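You operate a simulated robot arm through the tools that you are given. There is no shell and no other tool. Be economical: measure what you need, move in short steps, check, and stop when the job is done.

Carry out the task below with a simulated two-armed robot. There is one attempt and no reset: what you move stays moved.

TASK
Pick up the teal small box with one hand, pass it to the other hand and put it on the top of the heel bench. Set down upright: teal small box.

It is judged by the outcome, as a careful person would: the job done as asked, and still so three seconds after it is handed in. It fails if anything else is knocked over, pushed out of place, dropped, spilled or broken.

THE ROBOT
Two 7-joint arms with two-finger parallel grippers on one trunk, on a base that drives. Base frame: it is fixed to the floor where the robot stands at the start and does not move with it; the origin is under the middle of the robot, x ahead of it, y to its left, z up. Lengths are in cm, angles in rad, forces in N, time in s.
The left shoulder is at the start at [6, 14.7, 39.3], the right one opposite. With the tool pointing down near the work surface each hand reaches from about 32 to 76 cm from the robot's upright axis, wherever it stands, measured 20 degrees to its own side. Places, roughly: top of the heel bench [-200, 30, 80]. Payload 3.43 kg a hand.
The tool frame of a hand sits at the grasp point between the pads (the TCP): z along the fingers, y along the line on which they close. The tips reach 3 cm beyond it. The gripper opens to 9.4 cm. The fingers are 2.8 cm wide and 1 cm thick; the gripper's body (5 by 9.6 cm) begins 5.5 cm behind the TCP.
Orientation is that of the tool frame in the base frame, as a unit quaternion [w, x, y, z]. With the fingers straight down and closing along the base's y, the tool's x points along the base's -x, its y along +y and its z along -z.

THE INTERFACE
- The arms move only by the tool play_rows. It takes "left_steps", "right_steps" or both (then of equal length, played together; a hand with none holds still); each is a list of rows, each a list of 7 numbers: the turn, a rotation vector about the tool's x, y, z in units of 8 degrees (1.0 is 8 degrees), then the shift along the tool's x, y, z in units of 30 mm (1.0 is 30 mm), then the closure in counts, from 0 (fully open) to 255 (shut). In form: [[ax, ay, az, x, y, z, hand], ...]. A call has 1 to 8 rows; each row shifts and turns the commanded pose from where the row before left it, along the tool's axes as they then stand. A call with a number of a shift or a turn outside -1 to 1 is refused whole. Rows are played at 5 a second. More than 5 cm and 0.15 rad between two rows, or a gripper value outside its range, and nothing of the call is played. A pose out of reach is approached as far as the arm can. The call stops where the force on the tool passes 40 N (or 10 N more than at its start, if that is more) or the arm is blocked; 0.2 s more then pass. Each finger travels about 7.2 cm/s and halts on what it meets, pressing with about 21 N; the grip force reading is that of the motor and also rises with nothing between the fingers. The clock runs only during rows and for 0.2 s after the last one: add rows that do not move to give the fingers time. It gives the time, the measured TCP pose, the force on the tool (base axes), the opening and the grip force at its end, in the units of the frame above (readings bear some noise), with the torque about the TCP (base axes, N m) and any sound that the robot's microphone picked up.
- Cameras (640 x 400 px; columns grow to the right, rows downward): "scene" is now at [5.62, 0.92, 102.41]; the picture's right is [0.11, -0.99, 0.00], its down [-0.61, -0.07, -0.79] and it looks along [0.79, 0.09, -0.61] (base axes); focal length 270 px, centre (320, 200). "left" rides on the left gripper at [7.6, -1.4, -10.2] in its tool frame; the picture's right is [0.18, 0.98, 0.00], its down [-0.75, 0.14, -0.64] and it looks along [-0.63, 0.12, 0.77] (tool axes); focal length 243 px, centre (320, 200). "right" rides on the right gripper at [7.6, 1.4, -10.2] in its tool frame; the picture's right is [-0.18, 0.98, 0.00], its down [-0.75, -0.14, -0.64] and it looks along [-0.63, -0.12, 0.77] (tool axes); focal length 243 px, centre (320, 200). There is no depth. A picture from a camera that has moved, and an enlarged one, comes with that camera's place and axes in the base frame and with its lens.
- get_image(camera): a new picture of that camera. The clock stands still meanwhile.
- raise_lower(by): slides the trunk up (or, below 0, down) by that many cm; the arms and the scene camera ride with it, the base frame stays. It gives what a move gives, with no picture.
- base_move(legs): drives the robot by 1 to 6 legs, each [ahead, left, turn to the left] in cm, cm and rad, along the robot's own axes; the way and the turn of a leg run together, so that a leg with both is an arc; at most 150 cm and 3.142 rad a leg. The arms and the cameras ride along, it lands a little off, and it stops where it bumps. It gives what a move gives.
- turn_head(pan, tilt): turns the head with the scene camera to pan (to the left, within 1.501 rad either way) and tilt (down, from -0.506 to 1.204), counted from straight ahead of the robot. It gives what a move gives.
- zoom(camera, box): a new picture of the part [left, top, right, bottom] of that camera's present view, enlarged. The clock stands still meanwhile.
- close_job(): hands the job in; it is judged then, once.

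Work in short steps. Places have to be worked out from the pictures, the camera data and where the tool is seen: move nearer, look again, correct. Check each grasp and each placing, and mend what went wrong. You have 120 turns and 108 pictures in all, those below and enlarged ones among them. Open the grippers and draw the arms clear of the work before you hand the job in, unless the task says otherwise; then end with one line.

The tools are called after "Call:" as a command line: name --argument value ..., lists and objects as JSON in quotes. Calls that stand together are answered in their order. play_rows: Moves the arms, as the interface text tells. Its arguments: {"type":"object","properties":{"left_steps":{"type":"array","items":{"type":"array","items":{"type":"number"}}},"right_steps":{"type":"array","items":{"type":"array","items":{"type":"number"}}}},"required":[]} The other tools are called the same way: raise_lower (by) slides the trunk up or down; base_move (legs) drives the base; turn_head (pan, tilt) turns the head that bears the scene camera; get_image (camera) takes a picture; zoom (camera, box) takes an enlarged picture of a part of a camera's view; close_job () hands the job in.

At the start:

```text
t: 0.0
left_tcp_pos: [49.69, 27.27, 67.41]
left_tool_rot: [-0.001, 0.0, 1.0, 0.0]
left_force: [-1.1, 0.8, -0.3]
left_torque: [0.01, 0.0, 0.0]
left_width: 9.42
left_gripper_force: 0.0
right_tcp_pos: [44.1, -9.3, 69.04]
right_tool_rot: [0.0, 0.0, 1.0, 0.0]
right_force: [0.9, 0.5, -0.3]
right_torque: [0.04, 0.02, 0.04]
right_width: 9.39
right_gripper_force: 0.0
trunk travel left (down, up): [-10.0, 15.0]
robot x, y, heading: [0.05, -0.14, -0.005]
head pan, tilt: [0.115, 0.654]
```

scene: 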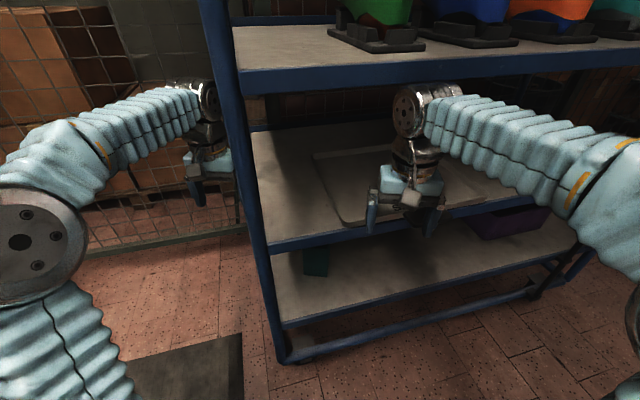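
right: 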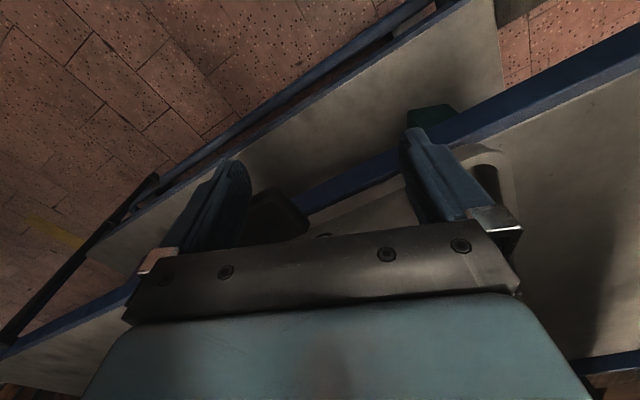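
left: 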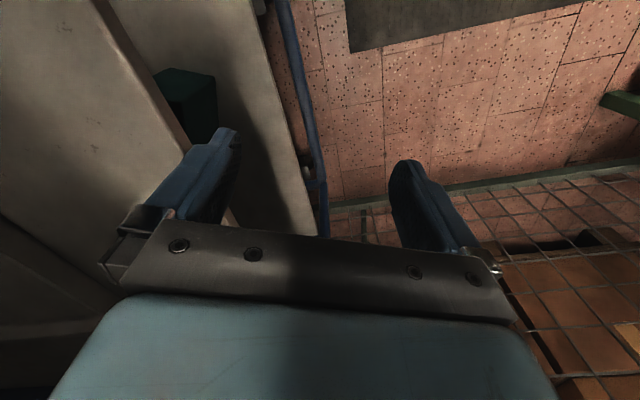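

I'll enlarge the views around the teal object on the lower shelf to see how it sits relative to the shelves.

Call:
zoom --camera "scene" --box '[220, 120, 420, 320]'

Call:
zoom --camera "left" --box '[60, 0, 380, 200]'

Call:
turn_head --pan 0.0 --tilt 0.3

Call:
get_image --camera "scene"

```text
2.00 times, centred on (320, 220) of scene
camera zoom: at [5.62, 0.92, 102.41], right [0.11, -0.99, 0.0], down [-0.61, -0.07, -0.79], along [0.79, 0.09, -0.61], focal length 540 px, centre (320, 160)
```

zoom: 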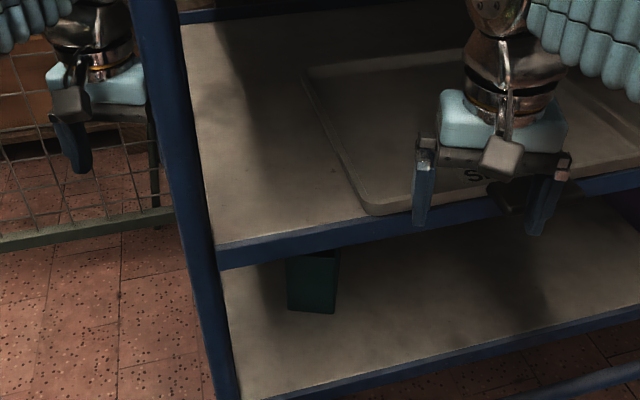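

```text
2.00 times, centred on (220, 100) of left
camera zoom: at [42.08, 25.77, 77.68], right [-0.18, 0.98, 0.0], down [0.75, 0.14, 0.64], along [0.63, 0.12, -0.77], focal length 485 px, centre (520, 400)
```

zoom: 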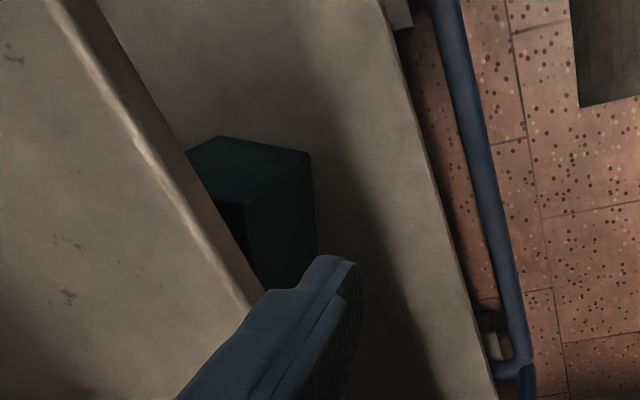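

```text
t: 0.8
left_tcp_pos: [49.73, 27.29, 67.32]
left_tool_rot: [-0.001, 0.0, 1.0, 0.001]
left_force: [-0.8, 0.0, -0.8]
left_torque: [0.02, 0.01, 0.01]
left_width: 9.4
left_gripper_force: 0.0
right_tcp_pos: [44.02, -9.19, 68.99]
right_tool_rot: [0.0, 0.0, 1.0, 0.0]
right_force: [-0.4, 0.0, -0.5]
right_torque: [0.0, -0.03, -0.01]
right_width: 9.44
right_gripper_force: 0.0
trunk travel left (down, up): [-10.0, 15.0]
robot x, y, heading: [0.37, 0.04, -0.002]
head pan, tilt: [0.0, 0.3]
```

```text
102 pictures are left
camera scene: at [6.35, -0.06, 105.63], right [0.0, -1.0, 0.0], down [-0.3, 0.0, -0.95], along [0.95, 0.0, -0.3], focal length 270 px, centre (320, 200)
```

scene: 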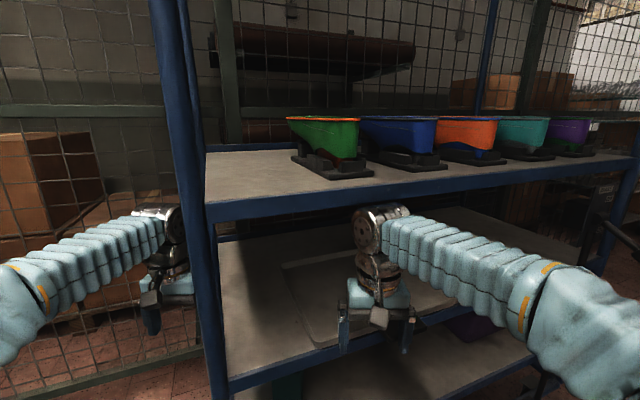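

The lower-shelf object is a dark teal/green box; there's also a teal container on the top shelf. I'll look closer at both before deciding.

Call:
zoom --camera "scene" --box '[270, 90, 610, 300]'

Call:
turn_head --pan 0.0 --tilt 0.9

Call:
get_image --camera "scene"

```text
1.88 times, centred on (440, 195) of scene
camera zoom: at [6.35, -0.06, 105.63], right [0.0, -1.0, 0.0], down [-0.3, 0.0, -0.95], along [0.95, 0.0, -0.3], focal length 508 px, centre (94, 209)
```

zoom: 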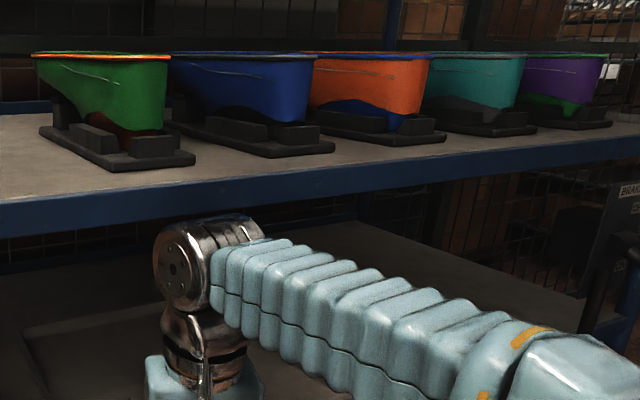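

```text
t: 1.8
left_tcp_pos: [49.76, 27.34, 67.31]
left_tool_rot: [0.0, 0.0, 1.0, 0.0]
left_force: [-1.0, -0.2, 0.1]
left_torque: [0.03, -0.01, 0.0]
left_width: 9.4
left_gripper_force: 0.1
right_tcp_pos: [44.01, -9.37, 69.02]
right_tool_rot: [0.0, 0.0, 1.0, -0.001]
right_force: [0.1, 0.2, 0.5]
right_torque: [-0.01, -0.01, 0.0]
right_width: 9.39
right_gripper_force: 0.1
trunk travel left (down, up): [-10.0, 15.0]
robot x, y, heading: [0.38, -0.27, -0.001]
head pan, tilt: [0.0, 0.901]
```

```text
100 pictures are left
camera scene: at [4.57, -0.07, 100.42], right [0.0, -1.0, 0.0], down [-0.78, 0.0, -0.62], along [0.62, 0.0, -0.78], focal length 270 px, centre (320, 200)
```

scene: 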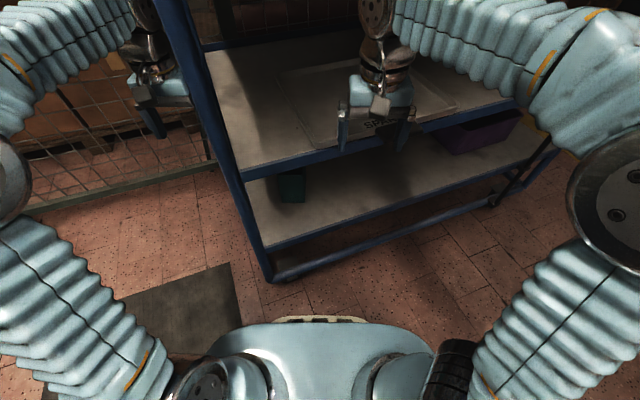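

The teal box stands on the lower shelf at about [58, 8], shelf z≈36, top ≈47.5, about 12 cm behind the front edge; the rack is turned about 0.34 rad. The mid shelf (≈z 60) sits above it, so I need a near-horizontal grasp. I'll back off and square up to the rack.

Call:
base_move --legs '[[-25, 0, 0], [0, 0, 0.34]]'

Call:
turn_head --pan -0.1 --tilt 0.6

Call:
get_image --camera "scene"

```text
t: 4.8
left_tcp_pos: [12.11, 42.66, 67.31]
left_tool_rot: [0.0, -0.174, 0.985, -0.001]
left_force: [-0.4, -0.1, 0.8]
left_torque: [-0.01, -0.02, 0.01]
left_width: 9.39
left_gripper_force: 0.1
right_tcp_pos: [19.53, 6.43, 68.9]
right_tool_rot: [0.0, -0.176, 0.984, 0.0]
right_force: [-0.4, 0.2, 0.2]
right_torque: [-0.01, 0.0, 0.04]
right_width: 9.42
right_gripper_force: 0.1
trunk travel left (down, up): [-10.0, 15.0]
robot x, y, heading: [-24.96, -0.32, 0.347]
head pan, tilt: [0.0, 0.901]
```

```text
t: 5.5
left_tcp_pos: [12.17, 42.81, 67.4]
left_tool_rot: [0.0, -0.175, 0.985, 0.0]
left_force: [0.1, -0.2, -0.1]
left_torque: [-0.03, 0.04, 0.02]
left_width: 9.4
left_gripper_force: 0.1
right_tcp_pos: [19.42, 6.35, 68.93]
right_tool_rot: [0.0, -0.175, 0.985, 0.0]
right_force: [-0.4, 0.3, 0.0]
right_torque: [-0.05, -0.01, 0.0]
right_width: 9.4
right_gripper_force: 0.1
trunk travel left (down, up): [-10.0, 15.0]
robot x, y, heading: [-25.35, 0.09, 0.353]
head pan, tilt: [-0.099, 0.6]
```

```text
99 pictures are left
camera scene: at [-19.34, 1.07, 102.88], right [0.25, -0.97, 0.0], down [-0.55, -0.14, -0.82], along [0.8, 0.21, -0.57], focal length 270 px, centre (320, 200)
```

scene: 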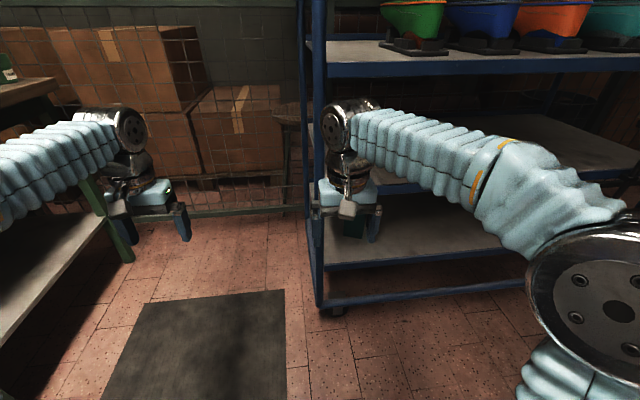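

Robot now faces the rack squarely. I shift the right hand forward/right/down a little and begin pitching it toward horizontal, in free air in front of the rack.

Call:
play_rows --right_steps '[[0, 0, 0, -0.7, -0.7, 0.7, 0], [0, 0, 0, -0.7, -0.7, 0.7, 0], [0, 0, 0, -0.7, -0.7, 0.7, 0], [0, 0, 0, -0.7, -0.7, 0.7, 0], [0, -1, 0, 0, 0, 0, 0], [0, -1, 0, 0, 0, 0, 0], [0, -1, 0, 0, 0, 0, 0], [0, -1, 0, 0, 0, 0, 0]]'

Call:
play_rows --right_steps '[[0, -1, 0, 0, 0, 0, 0], [0, -1, 0, 0, 0, 0, 0], [0, -1, 0, 0, 0, 0, 0], [0, -1, 0, 0, 0, 0, 0]]'

Call:
get_image --camera "right"

Call:
get_image --camera "scene"

```text
t: 7.3
left_tcp_pos: [12.19, 42.64, 67.36]
left_tool_rot: [-0.001, -0.176, 0.984, 0.0]
left_force: [0.2, 0.4, 0.0]
left_torque: [-0.01, 0.01, 0.01]
left_width: 9.42
left_gripper_force: 0.0
right_tcp_pos: [30.22, 1.35, 60.59]
right_tool_rot: [0.272, -0.168, 0.946, 0.048]
right_force: [-0.4, -0.2, -0.6]
right_torque: [0.03, 0.01, 0.0]
right_width: 9.4
right_gripper_force: 0.2
trunk travel left (down, up): [-10.0, 15.0]
robot x, y, heading: [-25.21, 0.19, 0.353]
head pan, tilt: [-0.099, 0.6]
```

```text
t: 8.3
left_tcp_pos: [12.16, 42.7, 67.37]
left_tool_rot: [0.0, -0.175, 0.985, 0.0]
left_force: [-0.3, 0.3, 0.1]
left_torque: [-0.02, -0.04, 0.02]
left_width: 9.41
left_gripper_force: 0.1
right_tcp_pos: [30.22, 1.41, 60.61]
right_tool_rot: [0.522, -0.148, 0.835, 0.093]
right_force: [-0.5, 0.0, -0.3]
right_torque: [-0.01, 0.0, 0.02]
right_width: 9.38
right_gripper_force: 0.1
trunk travel left (down, up): [-10.0, 15.0]
robot x, y, heading: [-25.1, 0.27, 0.351]
head pan, tilt: [-0.099, 0.6]
```

```text
98 pictures are left
camera right: at [17.98, -1.44, 58.25], right [-0.26, 0.95, 0.17], down [-0.18, -0.22, 0.96], along [0.95, 0.22, 0.23], focal length 243 px, centre (320, 200)
```

right: 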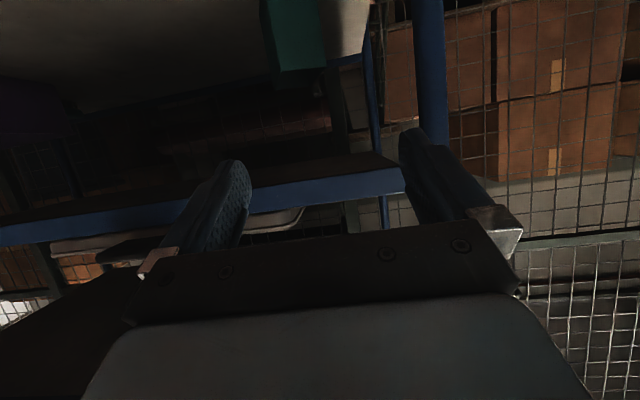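

```text
97 pictures are left
camera scene: at [-19.34, 1.07, 102.89], right [0.25, -0.97, 0.0], down [-0.55, -0.14, -0.83], along [0.8, 0.21, -0.56], focal length 270 px, centre (320, 200)
```

scene: 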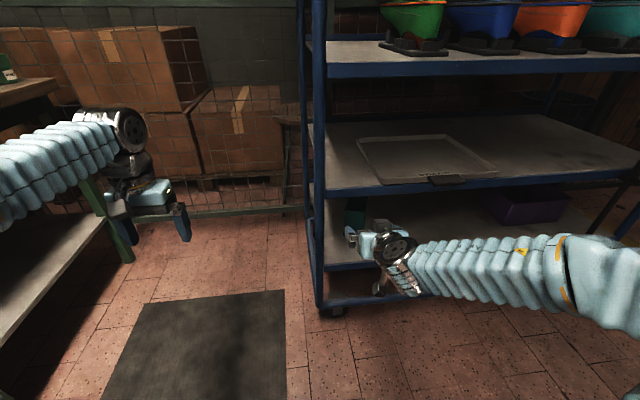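

The pitched pose works and the box is seen upside-down at the top of the wrist view, consistent with a front face near x≈55.5, y 4.6–11.2. I lower the hand to about z 46 (still in front of the rack) for a better look.

Call:
play_rows --right_steps '[[0, 0, 0, 0.81, 0, 0.39, 0], [0, 0, 0, 0.81, 0, 0.39, 0], [0, 0, 0, 0.81, 0, 0.39, 0], [0, 0, 0, 0.81, 0, 0.39, 0], [0, 0, 0, 0.81, 0, 0.39, 0]]'

Call:
get_image --camera "right"

Call:
get_image --camera "scene"

```text
t: 9.6
left_tcp_pos: [12.17, 42.66, 67.35]
left_tool_rot: [0.0, -0.175, 0.985, 0.0]
left_force: [0.0, 1.2, 0.2]
left_torque: [0.01, 0.01, -0.02]
left_width: 9.4
left_gripper_force: 0.1
right_tcp_pos: [30.2, 1.46, 47.28]
right_tool_rot: [0.522, -0.148, 0.835, 0.093]
right_force: [0.3, -0.8, 0.8]
right_torque: [0.02, 0.05, -0.01]
right_width: 9.42
right_gripper_force: 0.0
trunk travel left (down, up): [-10.0, 15.0]
robot x, y, heading: [-25.23, -0.27, 0.356]
head pan, tilt: [-0.099, 0.6]
```

```text
96 pictures are left
camera right: at [17.98, -1.46, 44.86], right [-0.26, 0.95, 0.17], down [-0.18, -0.22, 0.96], along [0.95, 0.22, 0.23], focal length 243 px, centre (320, 200)
```

right: 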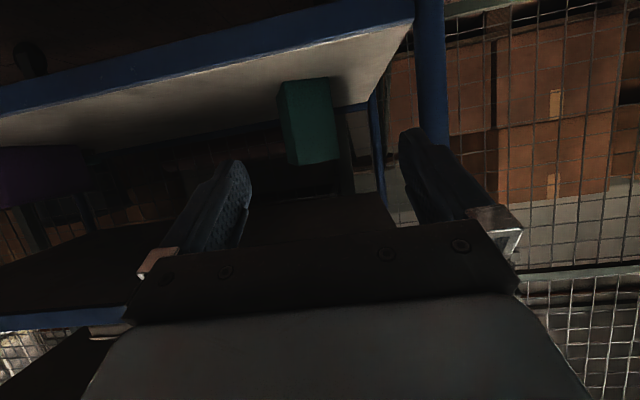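

```text
95 pictures are left
camera scene: at [-19.36, 1.07, 102.89], right [0.25, -0.97, 0.0], down [-0.55, -0.14, -0.83], along [0.8, 0.21, -0.56], focal length 270 px, centre (320, 200)
```

scene: 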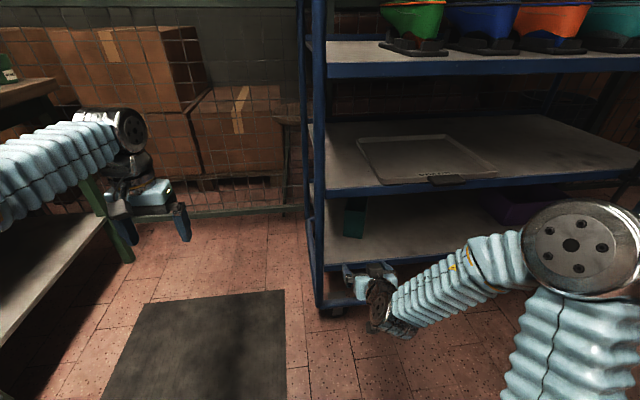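

Now the whole box is in view. I enlarge it in both cameras for precise corners.

Call:
zoom --camera "right" --box '[220, 50, 420, 200]'

Call:
zoom --camera "scene" --box '[300, 170, 420, 280]'

```text
2.67 times, centred on (320, 125) of right
camera zoom: at [17.98, -1.46, 44.86], right [-0.26, 0.95, 0.17], down [-0.18, -0.22, 0.96], along [0.95, 0.22, 0.23], focal length 647 px, centre (320, 400)
```

zoom: 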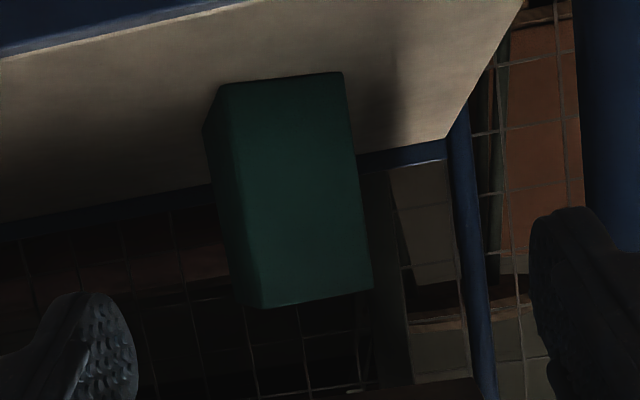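

```text
3.64 times, centred on (360, 225) of scene
camera zoom: at [-19.36, 1.07, 102.89], right [0.25, -0.97, 0.0], down [-0.55, -0.14, -0.83], along [0.8, 0.21, -0.56], focal length 982 px, centre (174, 109)
```

zoom: 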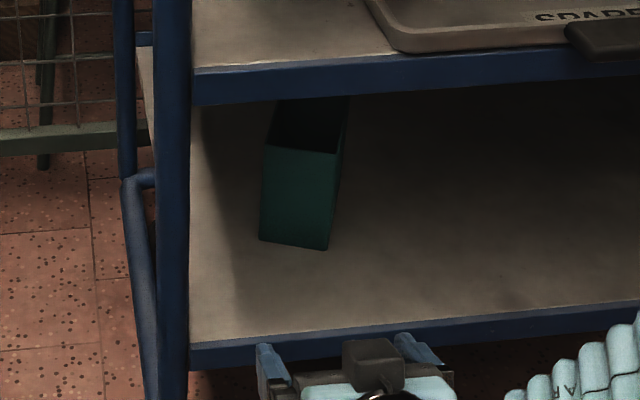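

Triangulated: box front face from (55.4, 11.7) to (55.95, 4.85), z 35.6–47.9, about 10 deep, yaw ≈ +0.08 rad. I yaw the right hand by −15.5° to match, lower to z≈43, then drive 14 cm nearer.

Call:
play_rows --right_steps '[[0.87, 0, 0.42, 0, 0, 0, 0], [0.87, 0, 0.42, 0, 0, 0, 0], [0, 0, 0, 0.64, 0, 0.31, 0], [0, 0, 0, 0.64, 0, 0.31, 0]]'

Call:
base_move --legs '[[14, 0, 0]]'

Call:
get_image --camera "right"

Call:
get_image --camera "scene"

```text
t: 10.6
left_tcp_pos: [12.13, 42.78, 67.43]
left_tool_rot: [-0.001, -0.174, 0.985, 0.0]
left_force: [0.9, -0.7, 1.7]
left_torque: [0.04, 0.01, -0.01]
left_width: 9.38
left_gripper_force: 0.1
right_tcp_pos: [30.33, 1.43, 42.79]
right_tool_rot: [0.53, -0.035, 0.847, 0.021]
right_force: [0.5, 1.2, 1.2]
right_torque: [0.03, 0.01, 0.0]
right_width: 9.39
right_gripper_force: 0.0
trunk travel left (down, up): [-10.0, 15.0]
robot x, y, heading: [-25.42, 0.12, 0.35]
head pan, tilt: [-0.099, 0.6]
```

```text
t: 11.9
left_tcp_pos: [25.29, 47.61, 67.41]
left_tool_rot: [0.0, -0.176, 0.984, 0.0]
left_force: [0.3, 0.1, -0.1]
left_torque: [0.0, -0.02, 0.03]
left_width: 9.4
left_gripper_force: 0.1
right_tcp_pos: [43.64, 6.49, 42.88]
right_tool_rot: [0.53, -0.035, 0.847, 0.021]
right_force: [0.3, -0.7, 0.2]
right_torque: [-0.01, -0.02, 0.01]
right_width: 9.41
right_gripper_force: 0.0
trunk travel left (down, up): [-10.0, 15.0]
robot x, y, heading: [-11.7, 5.03, 0.355]
head pan, tilt: [-0.099, 0.6]
```

```text
92 pictures are left
camera right: at [31.1, 6.95, 40.42], right [0.0, 0.99, 0.16], down [-0.23, -0.16, 0.96], along [0.97, -0.04, 0.23], focal length 243 px, centre (320, 200)
```

right: 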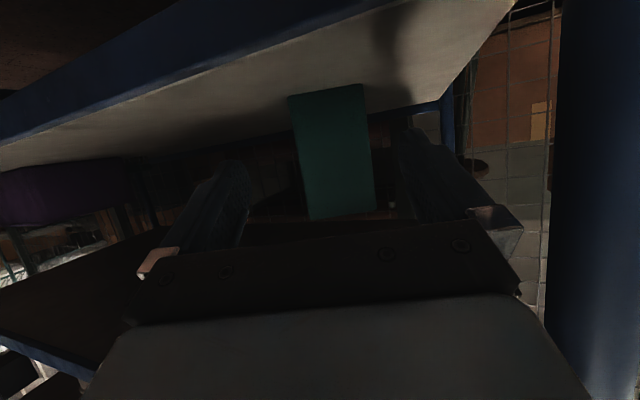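

```text
91 pictures are left
camera scene: at [-6.02, 5.98, 102.89], right [0.25, -0.97, 0.0], down [-0.55, -0.14, -0.82], along [0.8, 0.21, -0.57], focal length 270 px, centre (320, 200)
```

scene: 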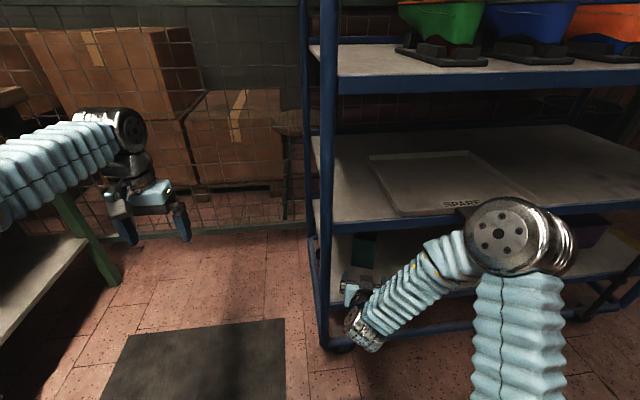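

Corner check from this closer view agrees (front centre ≈ (55.7, 8.05)). I advance horizontally three of five steps, tips ending just at the box front, and look.

Call:
play_rows --right_steps '[[0, 0, 0, -0.448, 0.06, 0.905, 0], [0, 0, 0, -0.448, 0.06, 0.905, 0], [0, 0, 0, -0.448, 0.06, 0.905, 0]]'

Call:
get_image --camera "right"

Call:
get_image --camera "scene"

```text
t: 12.7
left_tcp_pos: [25.38, 47.61, 67.43]
left_tool_rot: [0.0, -0.177, 0.984, 0.0]
left_force: [-1.4, -0.5, 0.1]
left_torque: [0.0, 0.01, -0.01]
left_width: 9.39
left_gripper_force: 0.1
right_tcp_pos: [52.7, 7.67, 42.99]
right_tool_rot: [0.529, -0.036, 0.848, 0.022]
right_force: [-0.2, -0.6, 0.1]
right_torque: [-0.03, 0.02, -0.03]
right_width: 9.38
right_gripper_force: 0.1
trunk travel left (down, up): [-10.0, 15.0]
robot x, y, heading: [-11.65, 5.22, 0.359]
head pan, tilt: [-0.099, 0.6]
```

```text
90 pictures are left
camera right: at [40.24, 8.3, 40.6], right [0.0, 0.99, 0.17], down [-0.23, -0.16, 0.96], along [0.97, -0.04, 0.23], focal length 243 px, centre (320, 200)
```

right: 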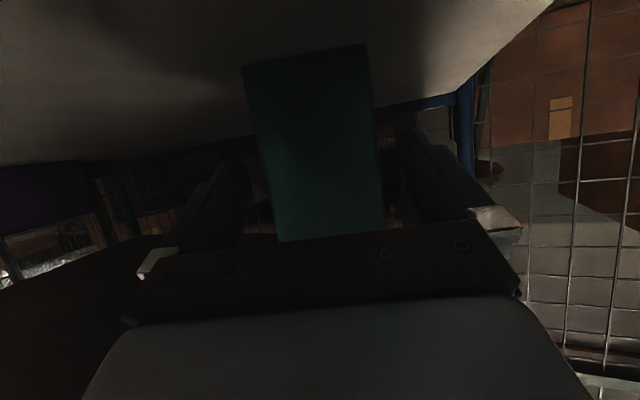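

```text
89 pictures are left
camera scene: at [-6.03, 5.99, 102.89], right [0.25, -0.97, 0.0], down [-0.55, -0.14, -0.83], along [0.8, 0.21, -0.56], focal length 270 px, centre (320, 200)
```

scene: 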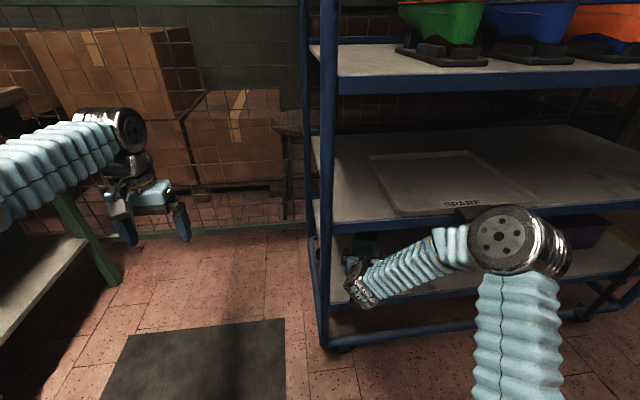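

The box is centred between the fingers. I advance the last 6 cm, then close in place.

Call:
play_rows --right_steps '[[0, 0, 0, -0.448, 0.02, 0.905, 0], [0, 0, 0, -0.448, 0.02, 0.905, 0]]'

Call:
get_image --camera "right"

```text
t: 13.3
left_tcp_pos: [25.41, 47.77, 67.58]
left_tool_rot: [0.0, -0.176, 0.984, 0.0]
left_force: [-0.1, 0.2, -0.3]
left_torque: [0.0, 0.0, 0.01]
left_width: 9.39
left_gripper_force: 0.1
right_tcp_pos: [58.85, 8.3, 42.99]
right_tool_rot: [0.529, -0.035, 0.848, 0.021]
right_force: [0.0, -0.2, 0.3]
right_torque: [0.02, -0.02, -0.03]
right_width: 9.39
right_gripper_force: 0.1
trunk travel left (down, up): [-10.0, 15.0]
robot x, y, heading: [-11.66, 4.86, 0.354]
head pan, tilt: [-0.099, 0.6]
```

```text
88 pictures are left
camera right: at [46.25, 8.91, 40.57], right [0.0, 0.99, 0.16], down [-0.23, -0.16, 0.96], along [0.97, -0.04, 0.23], focal length 243 px, centre (320, 200)
```

right: 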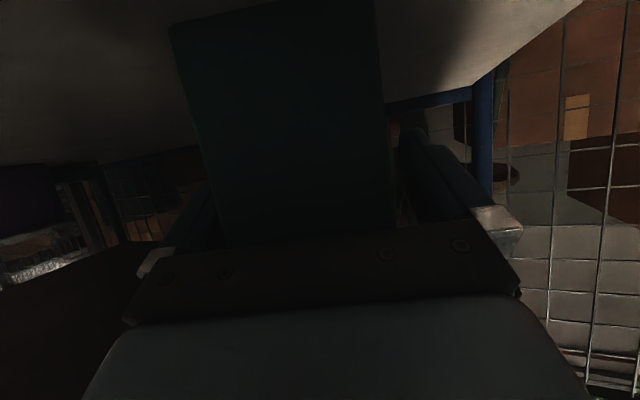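

The box is between the pads with no contact force. I close the gripper.

Call:
play_rows --right_steps '[[0, 0, 0, 0, 0, 0, 120], [0, 0, 0, 0, 0, 0, 255], [0, 0, 0, 0, 0, 0, 255], [0, 0, 0, 0, 0, 0, 255], [0, 0, 0, 0, 0, 0, 255]]'

```text
t: 14.5
left_tcp_pos: [25.38, 47.72, 67.41]
left_tool_rot: [0.0, -0.176, 0.984, 0.0]
left_force: [0.8, 0.7, -0.3]
left_torque: [0.0, 0.04, -0.04]
left_width: 9.42
left_gripper_force: 0.1
right_tcp_pos: [58.72, 8.42, 42.98]
right_tool_rot: [0.53, -0.035, 0.847, 0.021]
right_force: [-0.9, -0.2, -0.3]
right_torque: [-0.01, 0.0, 0.0]
right_width: 7.39
right_gripper_force: 21.1
trunk travel left (down, up): [-10.0, 15.0]
robot x, y, heading: [-12.05, 4.62, 0.354]
head pan, tilt: [-0.099, 0.6]
```

Gripped at 7.4 cm, 21 N. I lift 3 cm straight up and check load.

Call:
play_rows --right_steps '[[0, 0, 0, -0.45, 0, -0.22, 255], [0, 0, 0, -0.45, 0, -0.22, 255], [0, 0, 0, 0, 0, 0, 255]]'

Call:
get_image --camera "right"

Call:
get_image --camera "scene"

```text
t: 15.3
left_tcp_pos: [25.31, 47.66, 67.33]
left_tool_rot: [0.0, -0.176, 0.984, 0.0]
left_force: [0.5, 0.2, -0.4]
left_torque: [-0.04, 0.0, -0.01]
left_width: 9.38
left_gripper_force: 0.1
right_tcp_pos: [58.65, 8.27, 45.97]
right_tool_rot: [0.53, -0.036, 0.847, 0.022]
right_force: [-0.7, -0.8, -1.1]
right_torque: [0.02, 0.0, 0.02]
right_width: 7.39
right_gripper_force: 21.0
trunk travel left (down, up): [-10.0, 15.0]
robot x, y, heading: [-11.55, 5.27, 0.356]
head pan, tilt: [-0.099, 0.6]
```

```text
87 pictures are left
camera right: at [46.18, 8.89, 43.58], right [0.0, 0.99, 0.16], down [-0.23, -0.16, 0.96], along [0.97, -0.04, 0.23], focal length 243 px, centre (320, 200)
```

right: 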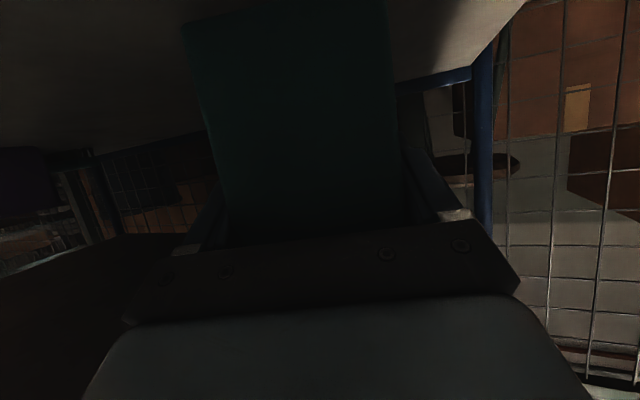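

```text
86 pictures are left
camera scene: at [-6.01, 5.99, 102.89], right [0.25, -0.97, 0.0], down [-0.55, -0.14, -0.82], along [0.8, 0.21, -0.57], focal length 270 px, centre (320, 200)
```

scene: 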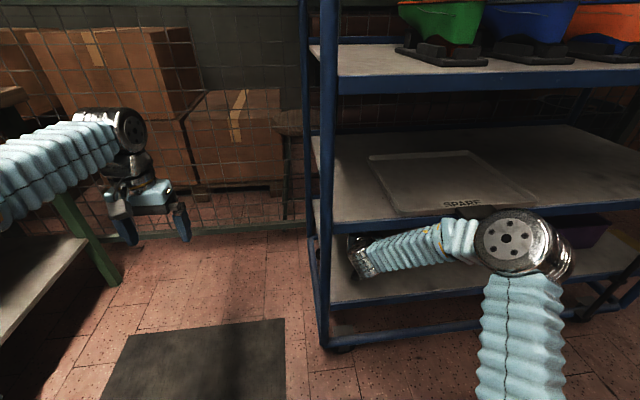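

Lifted cleanly (light box). I back the whole robot 28 cm along its heading, the box coming straight out the rack front.

Call:
base_move --legs '[[-28, 0, 0]]'

Call:
get_image --camera "scene"

```text
t: 17.2
left_tcp_pos: [-0.68, 38.17, 67.43]
left_tool_rot: [0.0, -0.177, 0.984, 0.001]
left_force: [-0.6, -0.5, 0.3]
left_torque: [-0.01, -0.04, 0.0]
left_width: 9.42
left_gripper_force: 0.0
right_tcp_pos: [32.83, -1.14, 45.94]
right_tool_rot: [0.529, -0.036, 0.847, 0.022]
right_force: [1.0, 0.1, -0.7]
right_torque: [0.0, -0.01, 0.03]
right_width: 7.36
right_gripper_force: 21.6
trunk travel left (down, up): [-10.0, 15.0]
robot x, y, heading: [-37.79, -4.34, 0.356]
head pan, tilt: [-0.099, 0.6]
```

```text
85 pictures are left
camera scene: at [-31.94, -3.6, 102.89], right [0.25, -0.97, 0.0], down [-0.55, -0.14, -0.82], along [0.8, 0.21, -0.57], focal length 270 px, centre (320, 200)
```

scene: 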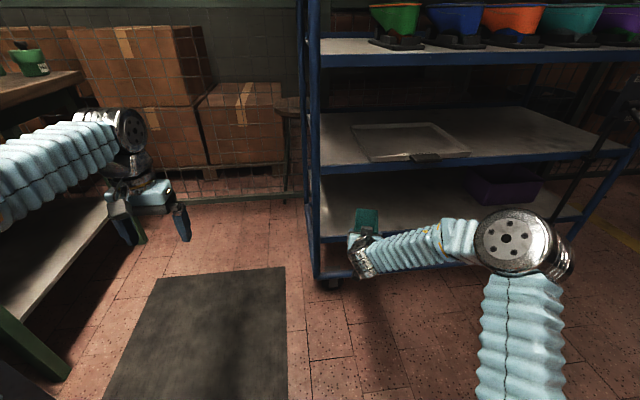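

The box is out. Before the handover, I look left and right to learn the surroundings and the heel bench.

Call:
turn_head --pan 1.3 --tilt 0.5

Call:
get_image --camera "scene"

Call:
turn_head --pan -1.4 --tilt 0.5

Call:
get_image --camera "scene"

```text
t: 18.8
left_tcp_pos: [-0.56, 38.17, 67.41]
left_tool_rot: [0.0, -0.176, 0.984, 0.0]
left_force: [0.9, 0.0, -0.2]
left_torque: [-0.01, 0.01, -0.01]
left_width: 9.41
left_gripper_force: 0.0
right_tcp_pos: [32.68, -1.17, 46.04]
right_tool_rot: [0.529, -0.036, 0.847, 0.022]
right_force: [0.2, 0.3, -0.9]
right_torque: [0.01, 0.0, 0.0]
right_width: 7.38
right_gripper_force: 21.3
trunk travel left (down, up): [-10.0, 15.0]
robot x, y, heading: [-37.64, -4.89, 0.358]
head pan, tilt: [1.3, 0.499]
```

```text
84 pictures are left
camera scene: at [-41.25, 3.24, 103.8], right [1.0, 0.08, 0.0], down [0.04, -0.48, -0.88], along [-0.07, 0.87, -0.48], focal length 270 px, centre (320, 200)
```

scene: 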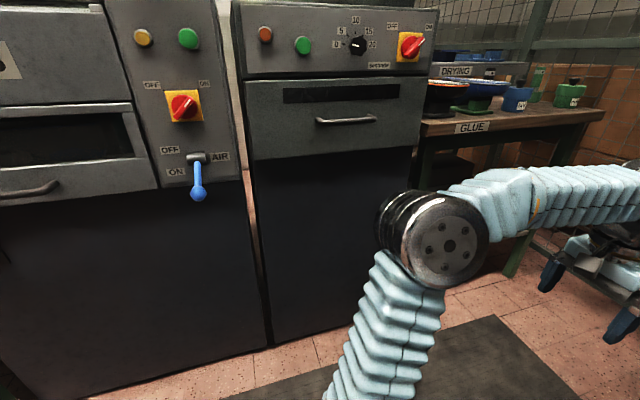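

```text
t: 21.1
left_tcp_pos: [-0.46, 38.06, 67.49]
left_tool_rot: [0.0, -0.177, 0.984, 0.0]
left_force: [-1.0, 0.2, -0.2]
left_torque: [-0.02, 0.02, -0.03]
left_width: 9.4
left_gripper_force: 0.0
right_tcp_pos: [32.84, -1.18, 45.97]
right_tool_rot: [0.529, -0.036, 0.847, 0.021]
right_force: [-0.2, 0.5, -0.3]
right_torque: [-0.03, -0.02, 0.02]
right_width: 7.36
right_gripper_force: 21.0
trunk travel left (down, up): [-10.0, 15.0]
robot x, y, heading: [-37.87, -4.76, 0.352]
head pan, tilt: [-1.4, 0.499]
```

```text
83 pictures are left
camera scene: at [-35.92, -13.69, 103.8], right [-0.86, -0.5, 0.0], down [-0.24, 0.41, -0.88], along [0.44, -0.76, -0.48], focal length 270 px, centre (320, 200)
```

scene: 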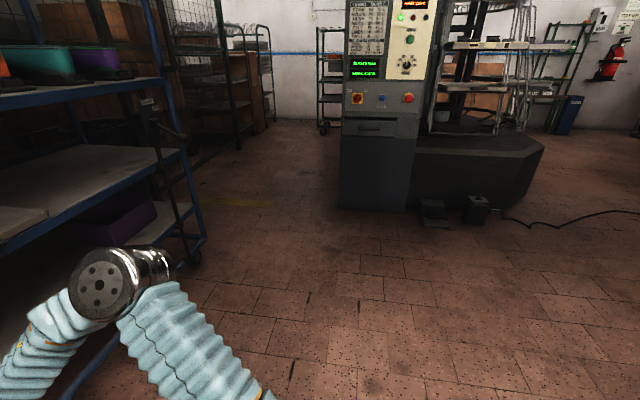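

Plenty of free space to the right/behind; machines on the left at y≈68. Now I bring the held box to the middle: undo the yaw so it's square with the robot, then pull it back, left and up.

Call:
play_rows --right_steps '[[0, 0, 0, -0.133, 0.6, -0.87, 255], [0, 0, 0, -0.133, 0.6, -0.87, 255], [-0.87, 0, -0.42, 0, 0, 0, 255], [-0.87, 0, -0.42, 0, 0, 0, 255], [0, 0, 0, -0.133, 0.7, -0.87, 255], [0, 0, 0, -0.133, 0.7, -0.87, 255], [0, 0, 0, -0.133, 0.7, -0.87, 255]]'

Call:
turn_head --pan 0.0 --tilt 0.65

Call:
get_image --camera "scene"

Call:
get_image --camera "left"

```text
t: 22.8
left_tcp_pos: [-0.6, 38.2, 67.34]
left_tool_rot: [0.0, -0.176, 0.984, 0.001]
left_force: [-0.4, -0.3, -0.5]
left_torque: [-0.01, 0.03, 0.0]
left_width: 9.39
left_gripper_force: 0.0
right_tcp_pos: [19.84, 5.62, 53.51]
right_tool_rot: [0.522, -0.149, 0.835, 0.093]
right_force: [-0.1, -0.6, -0.7]
right_torque: [-0.01, 0.0, 0.01]
right_width: 7.37
right_gripper_force: 20.7
trunk travel left (down, up): [-10.0, 15.0]
robot x, y, heading: [-37.81, -4.76, 0.356]
head pan, tilt: [-1.4, 0.499]
```

```text
t: 24.3
left_tcp_pos: [-0.56, 38.31, 67.37]
left_tool_rot: [0.0, -0.175, 0.985, 0.001]
left_force: [-0.8, -0.1, 0.2]
left_torque: [0.0, 0.01, 0.0]
left_width: 9.42
left_gripper_force: 0.0
right_tcp_pos: [19.91, 5.7, 53.46]
right_tool_rot: [0.521, -0.149, 0.835, 0.093]
right_force: [-0.8, 0.0, -1.0]
right_torque: [0.03, 0.0, -0.04]
right_width: 7.35
right_gripper_force: 20.8
trunk travel left (down, up): [-10.0, 15.0]
robot x, y, heading: [-37.84, -4.98, 0.354]
head pan, tilt: [0.0, 0.649]
```

```text
82 pictures are left
camera scene: at [-32.35, -2.82, 102.46], right [0.35, -0.94, 0.0], down [-0.57, -0.21, -0.8], along [0.75, 0.28, -0.6], focal length 270 px, centre (320, 200)
```

scene: 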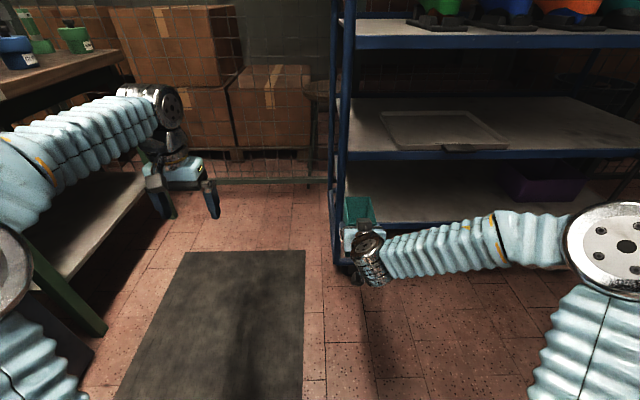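

```text
81 pictures are left
camera left: at [-7.22, 34.04, 77.68], right [-0.51, 0.86, 0.0], down [0.66, 0.39, 0.64], along [0.55, 0.33, -0.77], focal length 243 px, centre (320, 200)
```

left: 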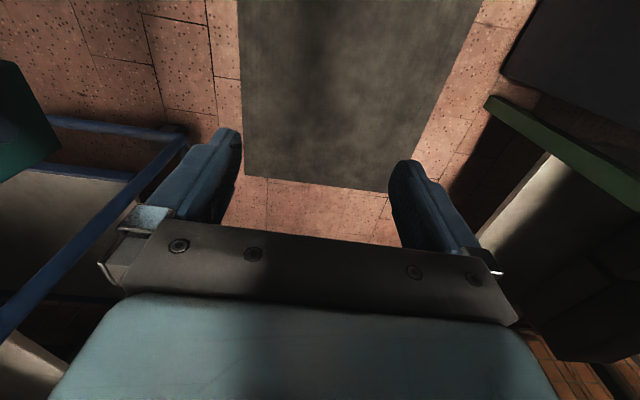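

Right hand now at robot-frame (58, −10, 53). I bring it a bit closer/up, and raise the left hand to z≈73 so it can pass above the box.

Call:
play_rows --right_steps '[[0, 0, 0, -0.257, 0.55, -0.743, 255], [0, 0, 0, -0.257, 0.55, -0.743, 255], [0, 0, 0, -0.257, 0.55, -0.743, 255]]' --left_steps '[[0, 0, 0, 0, 0, -0.7, 0], [0, 0, 0, 0, 0, -0.7, 0], [0, 0, 0, 0, 0, -0.7, 0]]'

Call:
zoom --camera "scene" --box '[260, 150, 440, 290]'

Call:
get_image --camera "left"

```text
t: 25.1
left_tcp_pos: [-0.68, 38.11, 73.75]
left_tool_rot: [0.0, -0.177, 0.984, -0.001]
left_force: [0.4, -1.1, -0.5]
left_torque: [-0.01, 0.0, 0.02]
left_width: 9.41
left_gripper_force: 0.0
right_tcp_pos: [13.38, 8.45, 58.51]
right_tool_rot: [0.521, -0.15, 0.835, 0.094]
right_force: [-0.2, -0.7, -0.5]
right_torque: [0.06, -0.02, 0.03]
right_width: 7.36
right_gripper_force: 20.8
trunk travel left (down, up): [-10.0, 15.0]
robot x, y, heading: [-37.96, -4.81, 0.358]
head pan, tilt: [0.0, 0.649]
```

```text
2.86 times, centred on (350, 220) of scene
camera zoom: at [-32.34, -2.81, 102.45], right [0.35, -0.94, 0.0], down [-0.57, -0.21, -0.8], along [0.75, 0.28, -0.6], focal length 772 px, centre (234, 143)
```

zoom: 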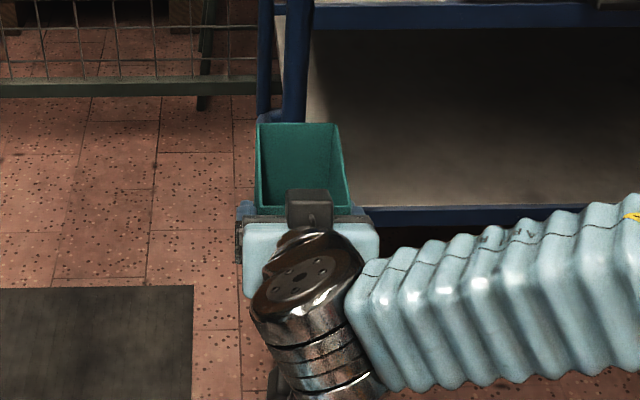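

```text
79 pictures are left
camera left: at [-7.22, 34.05, 83.97], right [-0.51, 0.86, 0.0], down [0.66, 0.39, 0.64], along [0.55, 0.33, -0.77], focal length 243 px, centre (320, 200)
```

left: 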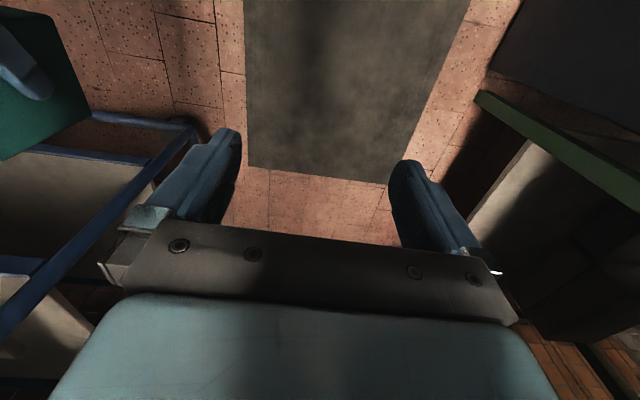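

There's a grey block on the hand whose side I want to be sure of before bringing the hands together; I zoom on both.

Call:
zoom --camera "scene" --box '[90, 60, 260, 220]'

Call:
zoom --camera "scene" --box '[310, 180, 400, 270]'

```text
2.50 times, centred on (175, 140) of scene
camera zoom: at [-32.34, -2.81, 102.45], right [0.35, -0.94, 0.0], down [-0.57, -0.21, -0.8], along [0.75, 0.28, -0.6], focal length 675 px, centre (682, 350)
```

zoom: 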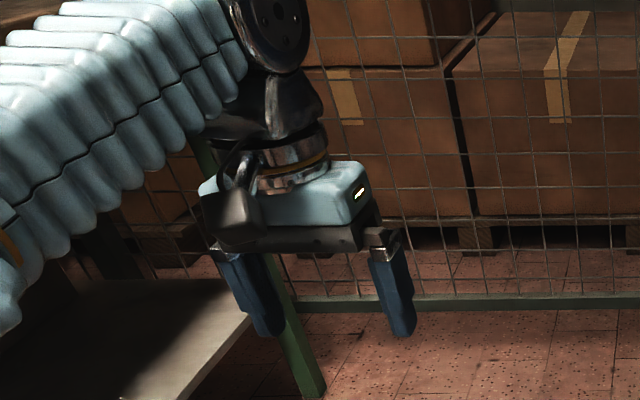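

```text
4.44 times, centred on (355, 225) of scene
camera zoom: at [-32.34, -2.81, 102.45], right [0.35, -0.94, 0.0], down [-0.57, -0.21, -0.8], along [0.75, 0.28, -0.6], focal length 1200 px, centre (164, 89)
```

zoom: 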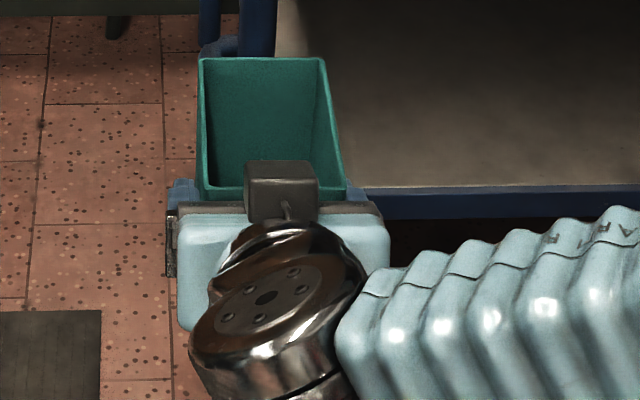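

The tub is open-topped, in robot frame x' 49.6–60.9, y' −9.0…−2.0, rim z≈63.6. The left hand will take it from above near the back end. I bring it forward and most of the way across at z 73.7.

Call:
play_rows --left_steps '[[0, 0, 0, -0.65, -0.8, 0, 0], [0, 0, 0, -0.65, -0.8, 0, 0], [0, 0, 0, -0.65, -0.8, 0, 0], [0, 0, 0, -0.63, -0.8, 0, 0], [0, 0, 0, 0, -1, 0, 0], [0, 0, 0, 0, -1, 0, 0], [0, 0, 0, 0, -1, 0, 0], [0, 0, 0, 0, -1, 0, 0]]'

Call:
get_image --camera "scene"

Call:
get_image --camera "left"

```text
t: 26.9
left_tcp_pos: [13.94, 20.61, 73.45]
left_tool_rot: [0.002, -0.176, 0.984, -0.001]
left_force: [-0.6, -0.4, 0.1]
left_torque: [0.0, -0.01, 0.0]
left_width: 9.41
left_gripper_force: 0.1
left hand out of reach, approached as far as the arm can: row 8
right_tcp_pos: [13.32, 8.49, 58.46]
right_tool_rot: [0.522, -0.149, 0.835, 0.093]
right_force: [0.0, 0.5, 0.3]
right_torque: [-0.01, 0.03, 0.0]
right_width: 7.39
right_gripper_force: 21.0
trunk travel left (down, up): [-10.0, 15.0]
robot x, y, heading: [-37.46, -4.94, 0.352]
head pan, tilt: [0.0, 0.649]
```

```text
76 pictures are left
camera scene: at [-32.35, -2.81, 102.46], right [0.35, -0.94, 0.0], down [-0.57, -0.21, -0.8], along [0.75, 0.28, -0.6], focal length 270 px, centre (320, 200)
```

scene: 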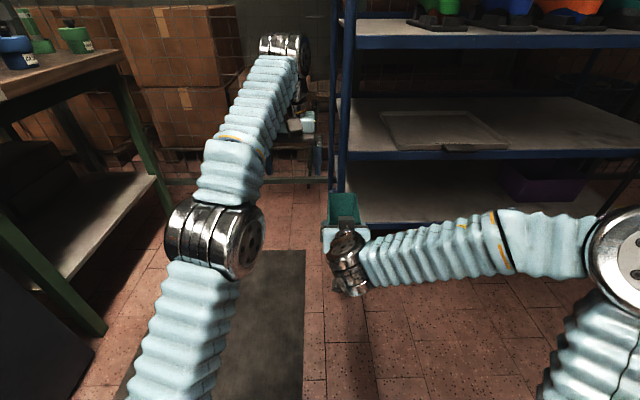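

```text
75 pictures are left
camera left: at [7.17, 16.48, 83.82], right [-0.51, 0.86, 0.0], down [0.66, 0.39, 0.64], along [0.55, 0.33, -0.77], focal length 243 px, centre (320, 200)
```

left: 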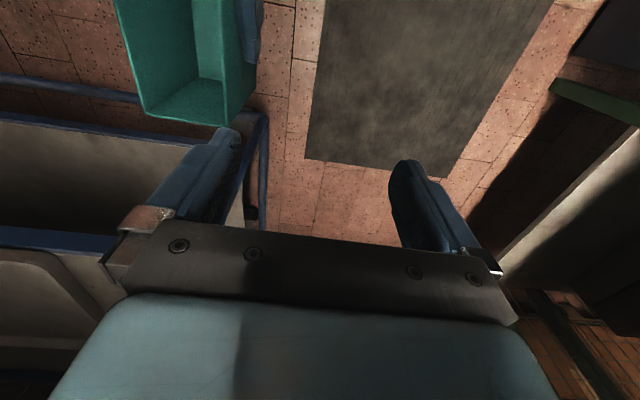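

At that height the left hand reaches its limit. Lowering both hands about 10 cm (and 4 cm back) gives the left hand more reach; the left stays above the rim and clear to the left.

Call:
play_rows --right_steps '[[0, 0, 0, 0.9, 0, 0.07, 255], [0, 0, 0, 0.9, 0, 0.07, 255], [0, 0, 0, 0.9, 0, 0.07, 255], [0, 0, 0, 0.9, 0, 0.07, 255]]' --left_steps '[[0, 0, 0, 0.33, 0, 0.6, 0], [0, 0, 0, 0.33, 0, 0.6, 0], [0, 0, 0, 0.33, 0, 0.6, 0], [0, 0, 0, 0.33, 0, 0.6, 0]]'

Call:
play_rows --left_steps '[[0, 0, 0, 0, -0.9, 0, 0], [0, 0, 0, 0, -0.9, 0, 0], [0, 0, 0, 0, -0.9, 0, 0]]'

Call:
get_image --camera "scene"

Call:
get_image --camera "left"

```text
t: 27.9
left_tcp_pos: [10.18, 19.16, 66.27]
left_tool_rot: [0.001, -0.176, 0.984, 0.001]
left_force: [1.0, -0.3, -0.3]
left_torque: [0.0, -0.02, 0.03]
left_width: 9.39
left_gripper_force: 0.0
right_tcp_pos: [9.76, 7.14, 48.45]
right_tool_rot: [0.523, -0.15, 0.834, 0.094]
right_force: [-1.2, -0.6, 0.1]
right_torque: [0.01, 0.01, -0.01]
right_width: 7.37
right_gripper_force: 20.7
trunk travel left (down, up): [-10.0, 15.0]
robot x, y, heading: [-37.7, -4.51, 0.353]
head pan, tilt: [0.0, 0.649]
```

```text
t: 28.7
left_tcp_pos: [12.93, 11.39, 66.3]
left_tool_rot: [0.0, -0.176, 0.984, 0.0]
left_force: [0.3, 0.8, 1.0]
left_torque: [0.01, 0.01, 0.01]
left_width: 9.42
left_gripper_force: 0.1
right_tcp_pos: [9.78, 7.12, 48.44]
right_tool_rot: [0.522, -0.15, 0.835, 0.093]
right_force: [-0.1, 0.3, -1.0]
right_torque: [0.0, 0.03, 0.01]
right_width: 7.37
right_gripper_force: 20.8
trunk travel left (down, up): [-10.0, 15.0]
robot x, y, heading: [-37.66, -4.98, 0.355]
head pan, tilt: [0.0, 0.649]
```

```text
74 pictures are left
camera scene: at [-32.36, -2.8, 102.46], right [0.35, -0.94, 0.0], down [-0.57, -0.21, -0.8], along [0.75, 0.28, -0.6], focal length 270 px, centre (320, 200)
```

scene: 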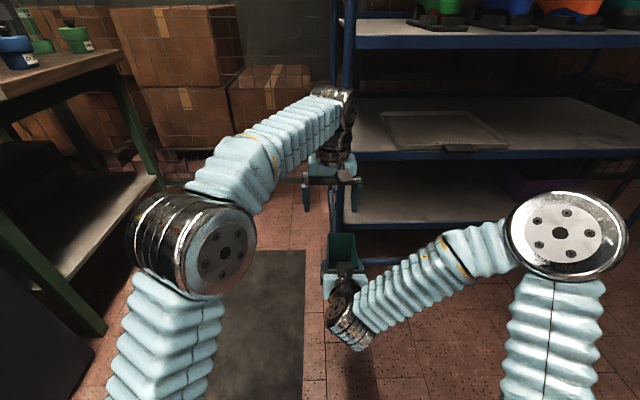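

```text
73 pictures are left
camera left: at [6.29, 7.4, 76.56], right [-0.51, 0.86, 0.0], down [0.66, 0.39, 0.64], along [0.55, 0.33, -0.77], focal length 243 px, centre (320, 200)
```

left: 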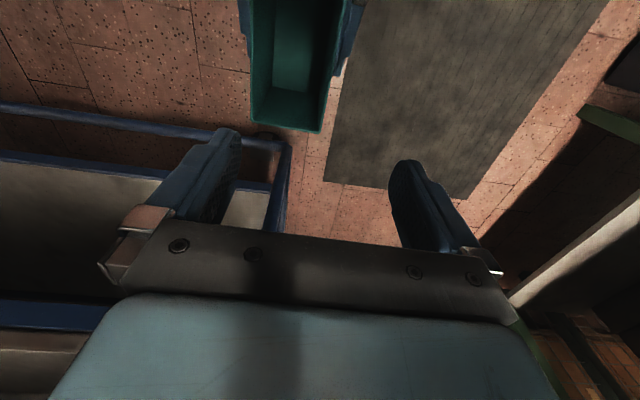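

Box rim centre matches the right hand's line. I centre the left hand (2.9 cm right, 0.5 forward) and descend until the tips are just above the rim.

Call:
play_rows --left_steps '[[0, 0, 0, -0.15, -0.97, 0, 0], [0, 0, 0, 0, 0, 0.9, 0], [0, 0, 0, 0, 0, 0.9, 0], [0, 0, 0, 0, 0, 0.9, 0]]'

Call:
get_image --camera "left"

Call:
zoom --camera "scene" --box '[260, 130, 440, 300]'

```text
t: 29.7
left_tcp_pos: [14.44, 9.02, 58.14]
left_tool_rot: [0.001, -0.176, 0.984, 0.0]
left_force: [-0.5, 0.2, 0.1]
left_torque: [-0.01, -0.02, 0.0]
left_width: 9.37
left_gripper_force: 0.0
right_tcp_pos: [9.79, 7.23, 48.37]
right_tool_rot: [0.522, -0.15, 0.835, 0.093]
right_force: [-0.3, 0.1, -0.7]
right_torque: [0.01, 0.04, -0.01]
right_width: 7.39
right_gripper_force: 21.4
trunk travel left (down, up): [-10.0, 15.0]
robot x, y, heading: [-37.55, -4.66, 0.356]
head pan, tilt: [0.0, 0.649]
```

```text
72 pictures are left
camera left: at [7.7, 4.9, 68.44], right [-0.51, 0.86, 0.0], down [0.66, 0.39, 0.64], along [0.55, 0.33, -0.77], focal length 243 px, centre (320, 200)
```

left: 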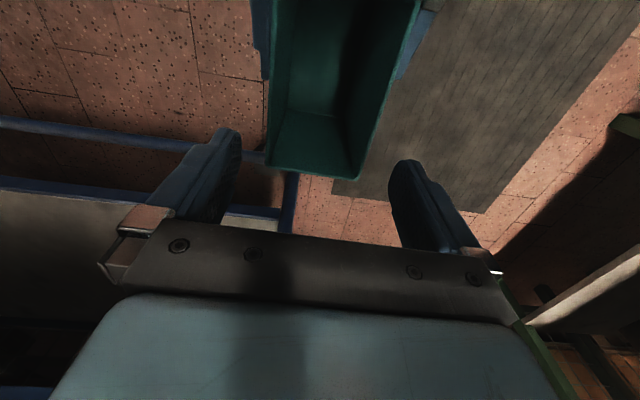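

```text
2.35 times, centred on (350, 215) of scene
camera zoom: at [-32.36, -2.82, 102.46], right [0.35, -0.94, 0.0], down [-0.57, -0.21, -0.8], along [0.75, 0.28, -0.6], focal length 635 px, centre (249, 165)
```

zoom: 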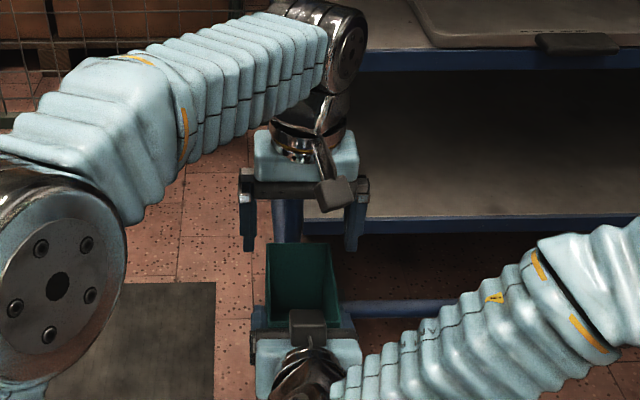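

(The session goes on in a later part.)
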